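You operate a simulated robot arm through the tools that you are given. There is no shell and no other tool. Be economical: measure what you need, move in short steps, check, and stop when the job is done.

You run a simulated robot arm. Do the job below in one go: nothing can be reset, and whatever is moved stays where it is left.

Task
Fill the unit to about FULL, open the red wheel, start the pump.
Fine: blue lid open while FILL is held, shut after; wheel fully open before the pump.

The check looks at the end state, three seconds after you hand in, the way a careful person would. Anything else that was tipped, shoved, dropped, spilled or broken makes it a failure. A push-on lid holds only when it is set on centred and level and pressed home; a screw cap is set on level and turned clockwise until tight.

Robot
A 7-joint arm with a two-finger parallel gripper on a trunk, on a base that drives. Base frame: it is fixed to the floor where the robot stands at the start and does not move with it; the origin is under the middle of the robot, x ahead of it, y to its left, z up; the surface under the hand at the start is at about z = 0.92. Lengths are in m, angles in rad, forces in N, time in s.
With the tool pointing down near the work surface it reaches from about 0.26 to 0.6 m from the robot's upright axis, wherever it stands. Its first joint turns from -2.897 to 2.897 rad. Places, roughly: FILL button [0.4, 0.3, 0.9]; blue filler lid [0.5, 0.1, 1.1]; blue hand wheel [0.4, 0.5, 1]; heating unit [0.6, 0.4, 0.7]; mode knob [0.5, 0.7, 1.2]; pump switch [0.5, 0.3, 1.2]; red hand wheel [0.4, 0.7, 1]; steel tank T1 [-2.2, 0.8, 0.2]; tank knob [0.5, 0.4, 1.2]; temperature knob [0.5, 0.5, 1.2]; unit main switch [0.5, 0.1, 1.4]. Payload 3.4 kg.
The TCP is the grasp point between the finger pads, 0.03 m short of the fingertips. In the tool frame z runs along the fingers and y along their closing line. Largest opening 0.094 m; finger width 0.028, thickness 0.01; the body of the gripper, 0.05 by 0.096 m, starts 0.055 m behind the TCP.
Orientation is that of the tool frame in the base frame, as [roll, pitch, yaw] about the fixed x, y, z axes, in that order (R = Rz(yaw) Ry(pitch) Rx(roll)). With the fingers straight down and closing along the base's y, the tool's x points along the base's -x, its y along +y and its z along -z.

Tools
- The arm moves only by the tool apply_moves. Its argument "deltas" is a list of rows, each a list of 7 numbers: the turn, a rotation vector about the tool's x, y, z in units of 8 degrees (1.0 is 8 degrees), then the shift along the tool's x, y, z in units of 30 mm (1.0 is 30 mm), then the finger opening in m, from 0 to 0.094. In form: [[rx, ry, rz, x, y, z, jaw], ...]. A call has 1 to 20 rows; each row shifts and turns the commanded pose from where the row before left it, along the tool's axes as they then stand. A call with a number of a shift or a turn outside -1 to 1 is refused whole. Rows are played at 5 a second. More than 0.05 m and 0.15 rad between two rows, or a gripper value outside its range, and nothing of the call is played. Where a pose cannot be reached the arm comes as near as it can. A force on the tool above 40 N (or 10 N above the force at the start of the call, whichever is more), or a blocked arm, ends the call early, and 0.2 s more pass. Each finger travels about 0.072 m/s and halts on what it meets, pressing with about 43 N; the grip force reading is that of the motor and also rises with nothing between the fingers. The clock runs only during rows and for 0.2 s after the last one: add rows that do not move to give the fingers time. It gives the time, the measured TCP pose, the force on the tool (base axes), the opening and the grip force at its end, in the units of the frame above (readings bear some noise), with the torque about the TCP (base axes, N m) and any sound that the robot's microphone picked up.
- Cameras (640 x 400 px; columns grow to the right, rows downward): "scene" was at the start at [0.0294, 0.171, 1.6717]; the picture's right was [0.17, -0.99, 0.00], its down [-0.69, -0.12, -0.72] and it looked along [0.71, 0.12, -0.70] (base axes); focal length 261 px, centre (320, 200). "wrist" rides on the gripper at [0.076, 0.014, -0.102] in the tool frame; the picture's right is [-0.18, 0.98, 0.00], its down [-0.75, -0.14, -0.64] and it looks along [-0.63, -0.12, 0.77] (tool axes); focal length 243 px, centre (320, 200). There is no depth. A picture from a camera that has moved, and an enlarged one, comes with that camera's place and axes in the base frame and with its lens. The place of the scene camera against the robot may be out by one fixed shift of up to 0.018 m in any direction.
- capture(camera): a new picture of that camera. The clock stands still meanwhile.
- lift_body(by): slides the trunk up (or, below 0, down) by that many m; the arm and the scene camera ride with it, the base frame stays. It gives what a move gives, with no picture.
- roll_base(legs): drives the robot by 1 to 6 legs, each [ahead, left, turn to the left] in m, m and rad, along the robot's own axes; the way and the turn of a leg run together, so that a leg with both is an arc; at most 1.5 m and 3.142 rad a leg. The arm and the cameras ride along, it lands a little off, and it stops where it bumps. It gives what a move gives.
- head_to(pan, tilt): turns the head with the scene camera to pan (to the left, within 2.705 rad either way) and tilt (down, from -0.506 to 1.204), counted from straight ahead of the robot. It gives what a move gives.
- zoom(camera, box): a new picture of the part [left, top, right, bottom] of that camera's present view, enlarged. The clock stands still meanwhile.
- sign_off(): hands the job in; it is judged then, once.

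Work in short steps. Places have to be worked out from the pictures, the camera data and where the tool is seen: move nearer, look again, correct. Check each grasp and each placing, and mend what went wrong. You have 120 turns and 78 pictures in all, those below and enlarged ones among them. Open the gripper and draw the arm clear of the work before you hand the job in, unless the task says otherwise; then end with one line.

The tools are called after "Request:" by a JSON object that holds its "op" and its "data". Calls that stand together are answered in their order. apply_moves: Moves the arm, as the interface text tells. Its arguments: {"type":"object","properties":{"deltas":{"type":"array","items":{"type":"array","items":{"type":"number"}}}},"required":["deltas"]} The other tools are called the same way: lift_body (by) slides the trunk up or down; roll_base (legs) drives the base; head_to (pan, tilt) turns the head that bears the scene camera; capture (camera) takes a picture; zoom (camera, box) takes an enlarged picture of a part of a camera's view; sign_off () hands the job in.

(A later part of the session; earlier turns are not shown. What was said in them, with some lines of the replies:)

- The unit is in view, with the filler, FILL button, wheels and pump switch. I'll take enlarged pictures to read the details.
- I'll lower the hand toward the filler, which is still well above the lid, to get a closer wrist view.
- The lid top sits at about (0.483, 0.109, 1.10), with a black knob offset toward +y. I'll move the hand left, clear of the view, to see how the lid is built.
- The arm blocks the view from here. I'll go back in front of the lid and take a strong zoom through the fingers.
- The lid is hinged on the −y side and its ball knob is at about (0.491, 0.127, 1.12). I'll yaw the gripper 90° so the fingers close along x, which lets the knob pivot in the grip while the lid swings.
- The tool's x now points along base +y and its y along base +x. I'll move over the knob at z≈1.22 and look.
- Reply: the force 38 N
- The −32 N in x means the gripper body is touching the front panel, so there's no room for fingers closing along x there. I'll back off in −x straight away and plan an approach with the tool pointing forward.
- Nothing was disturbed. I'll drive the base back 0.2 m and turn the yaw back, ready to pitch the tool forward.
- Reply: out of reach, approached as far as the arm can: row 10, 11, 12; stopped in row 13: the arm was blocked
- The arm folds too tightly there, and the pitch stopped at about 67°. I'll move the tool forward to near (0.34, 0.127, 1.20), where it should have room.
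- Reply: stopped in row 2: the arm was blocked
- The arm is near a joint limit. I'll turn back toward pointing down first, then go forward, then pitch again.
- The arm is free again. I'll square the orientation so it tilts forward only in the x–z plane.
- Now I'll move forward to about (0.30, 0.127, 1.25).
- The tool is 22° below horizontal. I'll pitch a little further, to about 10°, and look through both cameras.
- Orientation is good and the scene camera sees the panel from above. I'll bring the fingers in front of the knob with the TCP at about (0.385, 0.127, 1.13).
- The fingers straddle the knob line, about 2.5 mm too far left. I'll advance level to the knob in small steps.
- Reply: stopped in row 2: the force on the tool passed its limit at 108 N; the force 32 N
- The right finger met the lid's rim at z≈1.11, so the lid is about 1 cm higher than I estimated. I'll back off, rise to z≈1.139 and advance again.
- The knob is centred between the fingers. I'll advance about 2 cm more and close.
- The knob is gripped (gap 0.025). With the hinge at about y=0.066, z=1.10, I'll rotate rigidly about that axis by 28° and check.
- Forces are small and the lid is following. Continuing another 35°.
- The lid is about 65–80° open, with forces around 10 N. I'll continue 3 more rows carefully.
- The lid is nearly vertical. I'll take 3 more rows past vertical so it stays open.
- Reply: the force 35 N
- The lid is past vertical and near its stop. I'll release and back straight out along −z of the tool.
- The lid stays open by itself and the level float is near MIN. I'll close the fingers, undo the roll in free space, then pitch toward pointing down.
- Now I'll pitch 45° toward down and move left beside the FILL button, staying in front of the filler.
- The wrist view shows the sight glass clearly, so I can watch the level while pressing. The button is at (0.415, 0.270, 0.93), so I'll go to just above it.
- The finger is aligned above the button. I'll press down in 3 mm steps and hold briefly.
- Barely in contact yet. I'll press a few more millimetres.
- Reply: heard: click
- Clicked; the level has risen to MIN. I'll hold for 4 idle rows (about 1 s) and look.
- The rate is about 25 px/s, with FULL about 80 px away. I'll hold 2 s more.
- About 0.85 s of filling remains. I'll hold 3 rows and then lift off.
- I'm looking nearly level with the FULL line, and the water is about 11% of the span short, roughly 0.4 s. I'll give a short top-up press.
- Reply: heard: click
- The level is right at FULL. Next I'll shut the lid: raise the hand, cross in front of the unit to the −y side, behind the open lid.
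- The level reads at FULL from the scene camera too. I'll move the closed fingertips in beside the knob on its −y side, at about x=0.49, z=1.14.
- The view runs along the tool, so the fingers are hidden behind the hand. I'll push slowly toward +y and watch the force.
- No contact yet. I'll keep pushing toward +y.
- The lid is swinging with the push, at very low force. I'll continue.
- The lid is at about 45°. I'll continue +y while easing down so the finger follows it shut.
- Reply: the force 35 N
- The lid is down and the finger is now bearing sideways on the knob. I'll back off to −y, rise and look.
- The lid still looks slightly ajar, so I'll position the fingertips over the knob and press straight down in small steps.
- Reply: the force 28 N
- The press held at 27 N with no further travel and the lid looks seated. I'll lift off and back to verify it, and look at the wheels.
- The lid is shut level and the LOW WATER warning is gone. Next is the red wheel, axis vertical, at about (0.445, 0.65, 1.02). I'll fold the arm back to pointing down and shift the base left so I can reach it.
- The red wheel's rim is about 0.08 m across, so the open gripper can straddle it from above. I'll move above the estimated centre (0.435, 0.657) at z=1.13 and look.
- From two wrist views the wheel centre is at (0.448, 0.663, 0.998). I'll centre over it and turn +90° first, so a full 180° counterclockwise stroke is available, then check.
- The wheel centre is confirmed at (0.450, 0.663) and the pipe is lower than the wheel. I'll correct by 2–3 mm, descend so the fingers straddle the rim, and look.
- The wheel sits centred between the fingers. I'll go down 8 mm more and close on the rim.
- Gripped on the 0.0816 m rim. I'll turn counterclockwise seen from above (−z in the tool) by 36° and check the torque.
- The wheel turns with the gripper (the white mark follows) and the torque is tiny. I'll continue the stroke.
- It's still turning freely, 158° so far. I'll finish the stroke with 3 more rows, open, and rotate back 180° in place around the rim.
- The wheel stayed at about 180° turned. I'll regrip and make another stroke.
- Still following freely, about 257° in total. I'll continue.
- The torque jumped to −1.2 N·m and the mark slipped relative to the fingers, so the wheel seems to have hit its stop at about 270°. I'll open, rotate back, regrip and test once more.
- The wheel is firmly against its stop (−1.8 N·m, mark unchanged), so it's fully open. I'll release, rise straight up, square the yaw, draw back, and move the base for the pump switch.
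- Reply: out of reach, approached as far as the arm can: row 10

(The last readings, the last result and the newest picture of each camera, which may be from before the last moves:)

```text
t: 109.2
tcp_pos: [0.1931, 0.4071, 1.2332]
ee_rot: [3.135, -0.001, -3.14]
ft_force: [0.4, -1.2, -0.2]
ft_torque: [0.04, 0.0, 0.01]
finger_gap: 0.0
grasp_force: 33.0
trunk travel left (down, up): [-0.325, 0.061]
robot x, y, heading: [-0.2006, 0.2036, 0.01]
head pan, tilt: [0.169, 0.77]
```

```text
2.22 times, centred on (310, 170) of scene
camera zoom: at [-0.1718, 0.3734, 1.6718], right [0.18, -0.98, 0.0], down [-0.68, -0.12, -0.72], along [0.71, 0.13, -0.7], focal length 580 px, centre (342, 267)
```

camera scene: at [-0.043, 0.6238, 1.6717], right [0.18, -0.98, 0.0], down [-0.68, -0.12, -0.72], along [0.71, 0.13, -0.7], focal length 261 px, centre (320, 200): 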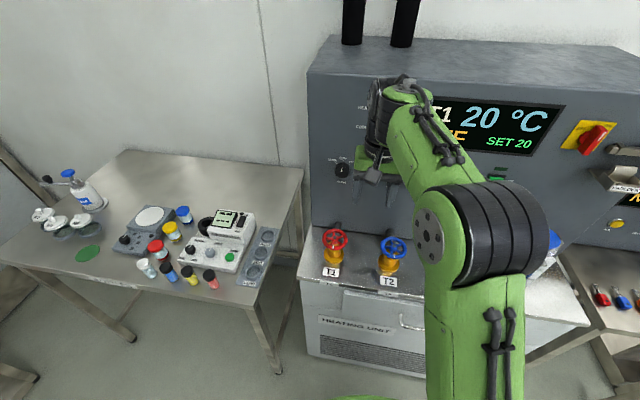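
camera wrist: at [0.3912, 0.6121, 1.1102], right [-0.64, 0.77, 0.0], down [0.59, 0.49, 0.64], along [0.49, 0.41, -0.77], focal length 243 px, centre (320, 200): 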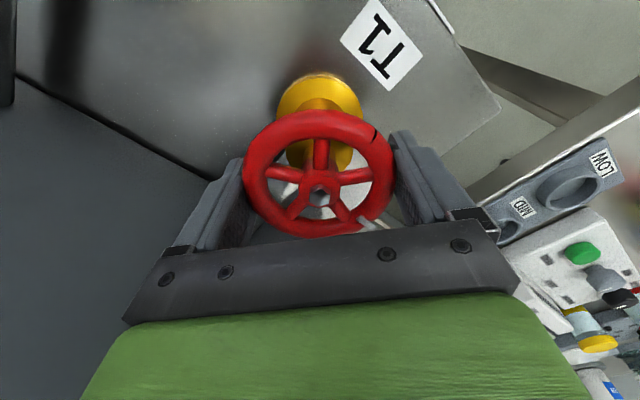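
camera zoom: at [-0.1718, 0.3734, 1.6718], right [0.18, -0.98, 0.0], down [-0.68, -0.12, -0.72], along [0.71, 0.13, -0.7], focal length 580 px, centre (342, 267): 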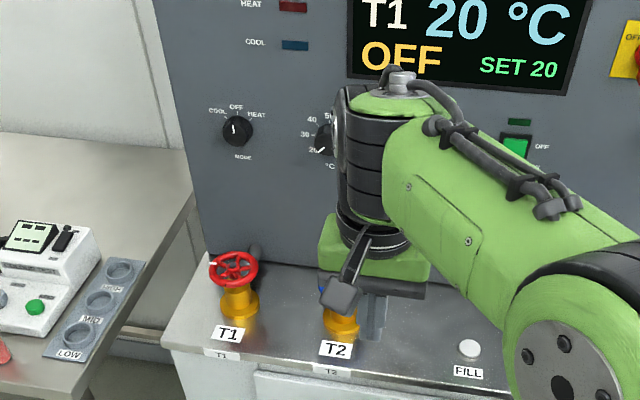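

The red wheel's mark now points to +y and the display reads T1 / OFF. I'll bring the arm in front of the pump switch line and pitch the tool forward.

Request:
{"op": "apply_moves", "data": {"deltas": [[0, 0, 0, -0.667, -0.889, -0.08, 0], [0, 0, 0, -0.667, -0.889, -0.08, 0], [0, 0, 0, -0.667, -0.889, -0.08, 0], [0, 0, 0, -0.667, -0.889, -0.08, 0], [0, 0, 0, -0.667, -0.889, -0.08, 0], [0, 0, 0, -0.667, -0.889, -0.08, 0], [0, -0.8, 0, 0, 0, 0, 0], [0, -0.8, 0, 0, 0, 0, 0], [0, -0.8, 0, 0, 0, 0, 0], [0, -0.8, 0, 0, 0, 0, 0], [0, -0.8, 0, 0, 0, 0, 0], [0, -0.8, 0, 0, 0, 0, 0], [0, -0.8, 0, 0, 0, 0, 0], [0, -0.8, 0, 0, 0, 0, 0], [0, -0.8, 0, 0, 0, 0, 0], [0, 0, 0, 0, 0, 0, 0]]}}

Request:
{"op": "capture", "data": {"camera": "wrist"}}

Request:
{"op": "zoom", "data": {"camera": "scene", "box": [280, 90, 440, 210]}}

```text
t: 112.6
tcp_pos: [0.3133, 0.2474, 1.2481]
ee_rot: [3.134, 1.007, 3.136]
ft_force: [-0.1, 0.2, -0.1]
ft_torque: [0.01, -0.01, 0.01]
finger_gap: 0.0
grasp_force: 33.0
trunk travel left (down, up): [-0.325, 0.061]
robot x, y, heading: [-0.2034, 0.2043, 0.017]
head pan, tilt: [0.169, 0.77]
```

```text
20 pictures are left
camera wrist: at [0.1866, 0.2615, 1.239], right [0.1, 0.98, 0.16], down [-0.14, -0.15, 0.98], along [0.99, -0.12, 0.12], focal length 243 px, centre (320, 200)
```

wrist: 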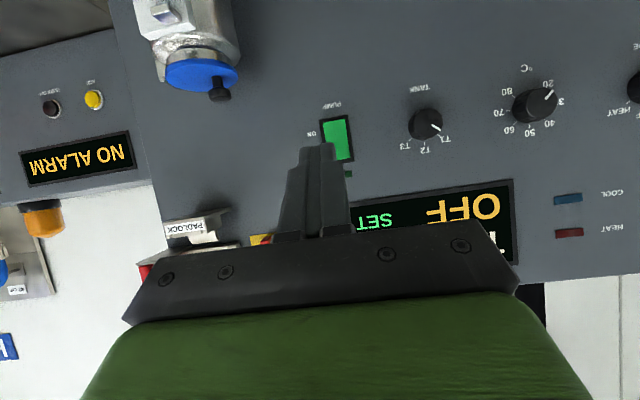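

```text
3.33 times, centred on (360, 150) of scene
camera zoom: at [-0.1719, 0.3743, 1.6717], right [0.18, -0.98, 0.0], down [-0.68, -0.12, -0.72], along [0.71, 0.13, -0.7], focal length 871 px, centre (187, 367)
```

zoom: 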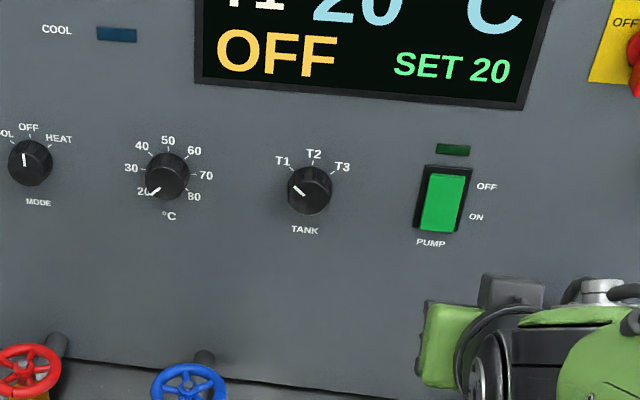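

The rocker centre is at about y=0.258, z=1.20, with ON at the lower half. I'll pitch nearly horizontal and bring the closed fingertips near the lower half at about x=0.49.

Request:
{"op": "apply_moves", "data": {"deltas": [[0, -0.93, 0, 0, 0, 0, 0], [0, -0.93, 0, 0, 0, 0, 0], [0, -0.93, 0, 0, 0, 0, 0], [0, 0, 0, 0.245, 0.05, 0.87, 0], [0, 0, 0, 0.245, 0.05, 0.87, 0], [0, 0, 0, 0.245, 0.05, 0.87, 0], [0, 0, 0, 0.245, 0.05, 0.87, 0], [0, 0, 0, 0.245, 0.05, 0.87, 0], [0, 0, 0, 0, 0, 0, 0]]}}

Request:
{"op": "zoom", "data": {"camera": "scene", "box": [330, 100, 450, 190]}}

Request:
{"op": "capture", "data": {"camera": "wrist"}}

```text
t: 114.6
tcp_pos: [0.4355, 0.2557, 1.1909]
ee_rot: [3.118, 1.396, 3.123]
ft_force: [-0.2, -0.8, -0.5]
ft_torque: [-0.01, -0.02, 0.02]
finger_gap: 0.0
grasp_force: 32.9
trunk travel left (down, up): [-0.325, 0.061]
robot x, y, heading: [-0.1998, 0.1996, 0.01]
head pan, tilt: [0.169, 0.77]
```

```text
4.44 times, centred on (390, 145) of scene
camera zoom: at [-0.1729, 0.3742, 1.6717], right [0.18, -0.98, 0.0], down [-0.68, -0.12, -0.72], along [0.71, 0.13, -0.7], focal length 1161 px, centre (9, 444)
```

zoom: 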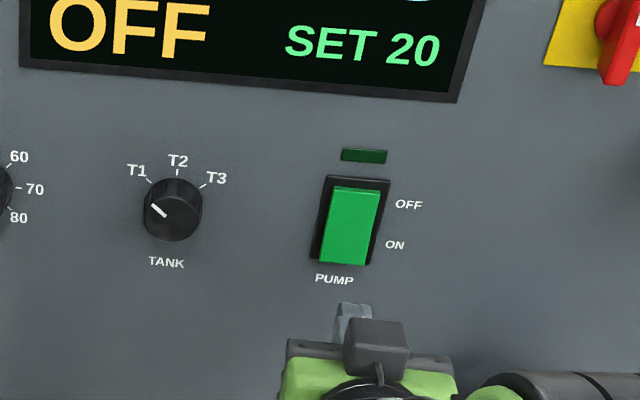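

```text
17 pictures are left
camera wrist: at [0.3218, 0.2692, 1.1339], right [0.03, 0.98, 0.19], down [-0.5, -0.15, 0.85], along [0.87, -0.12, 0.49], focal length 243 px, centre (320, 200)
```

wrist: 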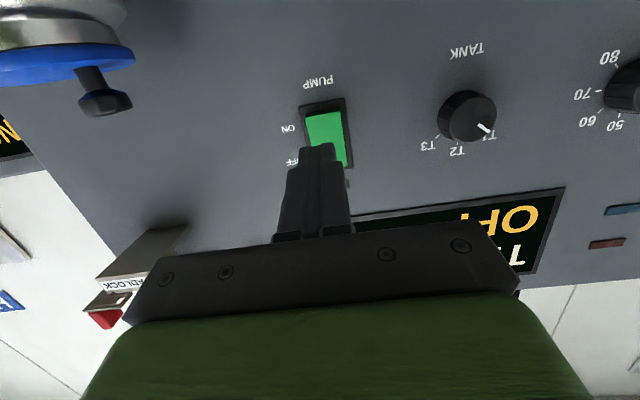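

The target is the lower half at about (0.53–0.55, 0.260, 1.185). I'll lower 15 mm, then creep forward to press.

Request:
{"op": "apply_moves", "data": {"deltas": [[0, 0, 0, 0.49, 0.12, 0.085, 0], [0, 0, 0, -0.068, 0, 0.394, 0], [0, 0, 0, -0.068, 0, 0.394, 0], [0, 0, 0, -0.068, 0, 0.394, 0], [0, 0, 0, -0.034, 0, 0.197, 0], [0, 0, 0, -0.017, 0, 0.1, 0], [0, 0, 0, -0.017, 0, 0.1, 0], [0, 0, 0, -0.017, 0, 0.1, 0], [0, 0, 0, -0.017, 0, 0.1, 0], [0, 0, 0, 0, 0, 0, 0]]}}

Request:
{"op": "capture", "data": {"camera": "wrist"}}

```text
t: 116.8
tcp_pos: [0.4881, 0.2596, 1.1737]
ee_rot: [3.12, 1.397, 3.121]
ft_force: [0.5, 0.0, 0.1]
ft_torque: [0.02, 0.04, 0.04]
finger_gap: 0.0
grasp_force: 33.1
trunk travel left (down, up): [-0.325, 0.061]
robot x, y, heading: [-0.1992, 0.2026, 0.01]
head pan, tilt: [0.169, 0.77]
```

```text
16 pictures are left
camera wrist: at [0.3755, 0.2732, 1.1174], right [0.03, 0.98, 0.19], down [-0.5, -0.15, 0.85], along [0.87, -0.12, 0.49], focal length 243 px, centre (320, 200)
```

wrist: 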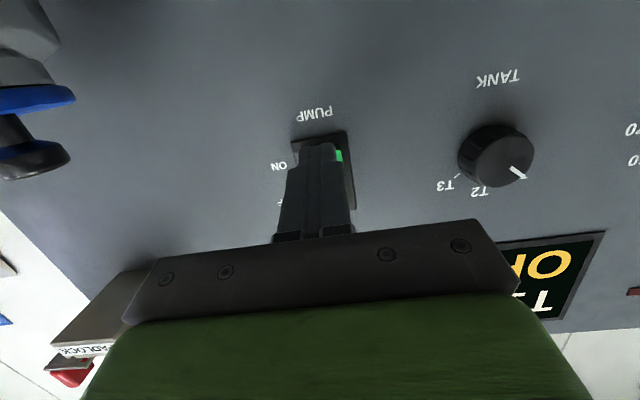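

No contact yet at tip x≈0.518, and the tip is over the ON end of the rocker. I'll continue in 3 mm steps.

Request:
{"op": "apply_moves", "data": {"deltas": [[0, 0, 0, -0.017, 0, 0.1, 0], [0, 0, 0, -0.017, 0, 0.1, 0], [0, 0, 0, -0.017, 0, 0.1, 0], [0, 0, 0, -0.017, 0, 0.1, 0], [0, 0, 0, -0.017, 0, 0.1, 0], [0, 0, 0, 0, 0, 0, 0]]}}

Request:
{"op": "zoom", "data": {"camera": "scene", "box": [280, 60, 440, 180]}}

```text
t: 118.2
tcp_pos: [0.5038, 0.2579, 1.1733]
ee_rot: [3.119, 1.395, 3.121]
ft_force: [-0.4, -0.6, 0.5]
ft_torque: [-0.02, -0.01, 0.01]
finger_gap: 0.0
grasp_force: 32.6
trunk travel left (down, up): [-0.325, 0.061]
robot x, y, heading: [-0.2001, 0.2031, 0.008]
head pan, tilt: [0.169, 0.77]
```

```text
3.33 times, centred on (360, 120) of scene
camera zoom: at [-0.1719, 0.3744, 1.6717], right [0.18, -0.98, 0.0], down [-0.68, -0.12, -0.72], along [0.71, 0.13, -0.7], focal length 871 px, centre (187, 467)
```

zoom: 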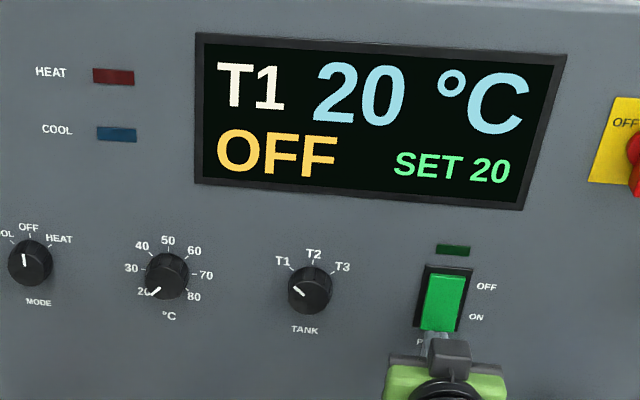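

Still no contact at tip x≈0.533, so the panel is nearer x≈0.55. I'll raise 6 mm to match and keep creeping.

Request:
{"op": "apply_moves", "data": {"deltas": [[0, 0, 0, -0.2, 0, 0, 0], [0, 0, 0, -0.017, 0, 0.1, 0], [0, 0, 0, -0.017, 0, 0.1, 0], [0, 0, 0, -0.017, 0, 0.1, 0], [0, 0, 0, -0.017, 0, 0.1, 0], [0, 0, 0, -0.017, 0, 0.1, 0], [0, 0, 0, -0.017, 0, 0.1, 0], [0, 0, 0, 0, 0, 0, 0]]}}

Request:
{"op": "zoom", "data": {"camera": "scene", "box": [280, 60, 440, 180]}}

```text
t: 119.9
tcp_pos: [0.5156, 0.2585, 1.1791]
ee_rot: [3.117, 1.389, 3.118]
ft_force: [-26.6, -1.2, 3.4]
ft_torque: [0.09, -0.34, -0.06]
finger_gap: 0.0003
grasp_force: 33.4
trunk travel left (down, up): [-0.325, 0.061]
robot x, y, heading: [-0.2024, 0.2039, 0.011]
head pan, tilt: [0.169, 0.77]
stopped in row 8: the force on the tool passed its limit at 43 N (the readings are from after the stop); the commanded pose is now the measured one
```

```text
3.33 times, centred on (360, 120) of scene
camera zoom: at [-0.1813, 0.3739, 1.6719], right [0.18, -0.98, 0.0], down [-0.68, -0.12, -0.72], along [0.71, 0.13, -0.69], focal length 871 px, centre (187, 467)
```

zoom: 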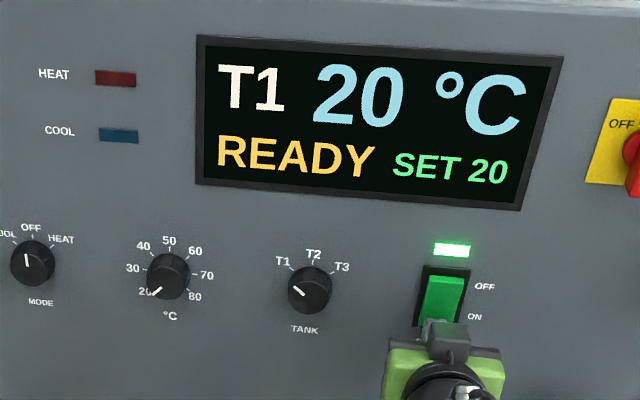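

The pump is on: its lamp is lit and the display reads READY. I'll back the tool straight out and check everything.

Request:
{"op": "apply_moves", "data": {"deltas": [[0, 0, 0, 0.05, 0, -0.4, 0], [0, 0, 0, 0.17, 0, -1, 0], [0, 0, 0, 0.17, 0, -1, 0], [0, 0, 0, 0, 0, -1, 0], [0, 0, 0, 0, 0, -1, 0], [0, 0, 0, 0, 0, -1, 0.03], [0, 0, 0, 0, 0, -1, 0.06], [0, 0, 0, 0, 0, 0, 0.06], [0, 0, 0, 0, 0, 0, 0.06]]}}

Request:
{"op": "roll_base", "data": {"legs": [[-0.2, 0, 0]]}}

Request:
{"op": "capture", "data": {"camera": "scene"}}

Request:
{"op": "zoom", "data": {"camera": "scene", "box": [220, 60, 440, 250]}}

```text
t: 121.9
tcp_pos: [0.3307, 0.2578, 1.2001]
ee_rot: [3.119, 1.384, 3.122]
ft_force: [-0.6, -0.1, 0.4]
ft_torque: [0.01, -0.01, -0.03]
finger_gap: 0.0601
grasp_force: 0.1
trunk travel left (down, up): [-0.325, 0.061]
robot x, y, heading: [-0.2019, 0.1997, 0.006]
head pan, tilt: [0.169, 0.77]
```

```text
t: 123.5
tcp_pos: [0.13, 0.257, 1.2006]
ee_rot: [3.12, 1.384, 3.125]
ft_force: [-0.1, 0.0, 0.2]
ft_torque: [-0.01, 0.02, -0.01]
finger_gap: 0.0598
grasp_force: 0.1
trunk travel left (down, up): [-0.325, 0.061]
robot x, y, heading: [-0.4023, 0.1997, 0.014]
head pan, tilt: [0.169, 0.77]
```

```text
13 pictures are left
camera scene: at [-0.3749, 0.3718, 1.6717], right [0.18, -0.98, 0.0], down [-0.68, -0.13, -0.72], along [0.71, 0.13, -0.69], focal length 261 px, centre (320, 200)
```

scene: 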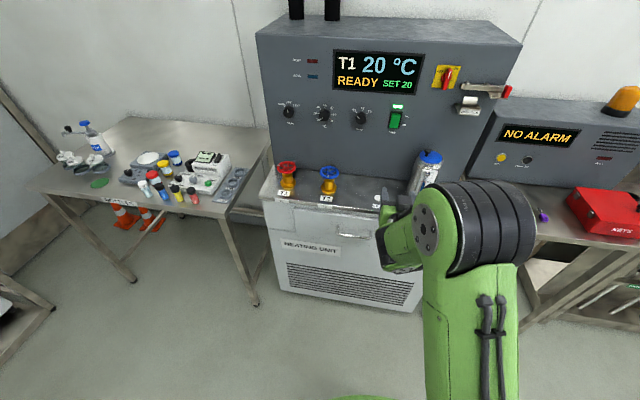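

```text
2.11 times, centred on (330, 155) of scene
camera zoom: at [-0.3749, 0.3718, 1.6717], right [0.18, -0.98, 0.0], down [-0.68, -0.13, -0.72], along [0.71, 0.13, -0.69], focal length 550 px, centre (299, 295)
```

zoom: 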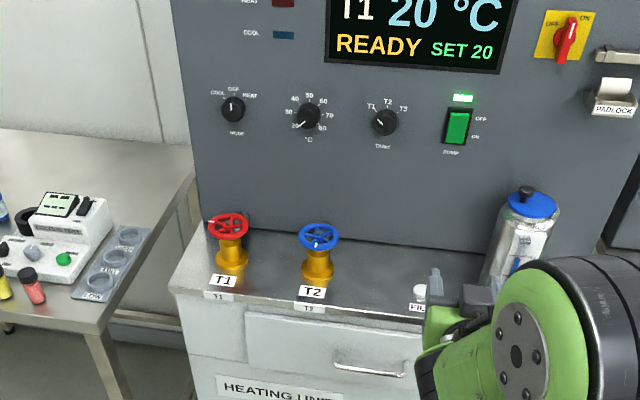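

Everything looks right and nothing else has moved. One last check on the level with the pump running.

Request:
{"op": "zoom", "data": {"camera": "scene", "box": [400, 140, 460, 200]}}

```text
6.67 times, centred on (430, 170) of scene
camera zoom: at [-0.3749, 0.3718, 1.6717], right [0.18, -0.98, 0.0], down [-0.68, -0.13, -0.72], along [0.71, 0.13, -0.69], focal length 1741 px, centre (-413, 400)
```

zoom: 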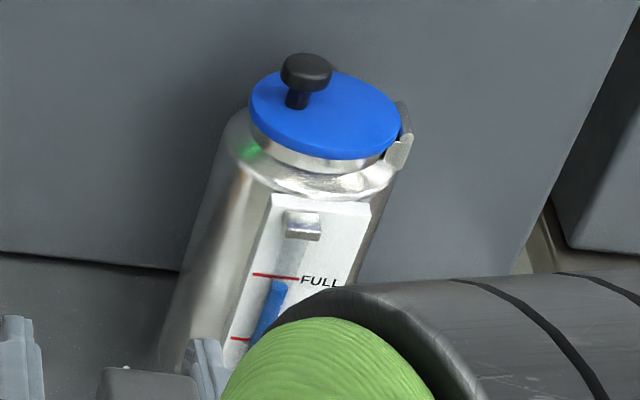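

The level is at FULL, the lid is shut, the red wheel is against its open stop, and the pump is on with READY showing. The arm is clear and the gripper open, so I'm handing in.

Request:
{"op": "sign_off", "data": {}}

```text
The job is handed in.
```

The unit is filled to about the FULL line with the blue lid open during filling and shut after. The red wheel was turned counterclockwise to its stop before the pump was started. The pump lamp is lit, the display reads READY, and the job is handed in with the gripper open and the arm clear.
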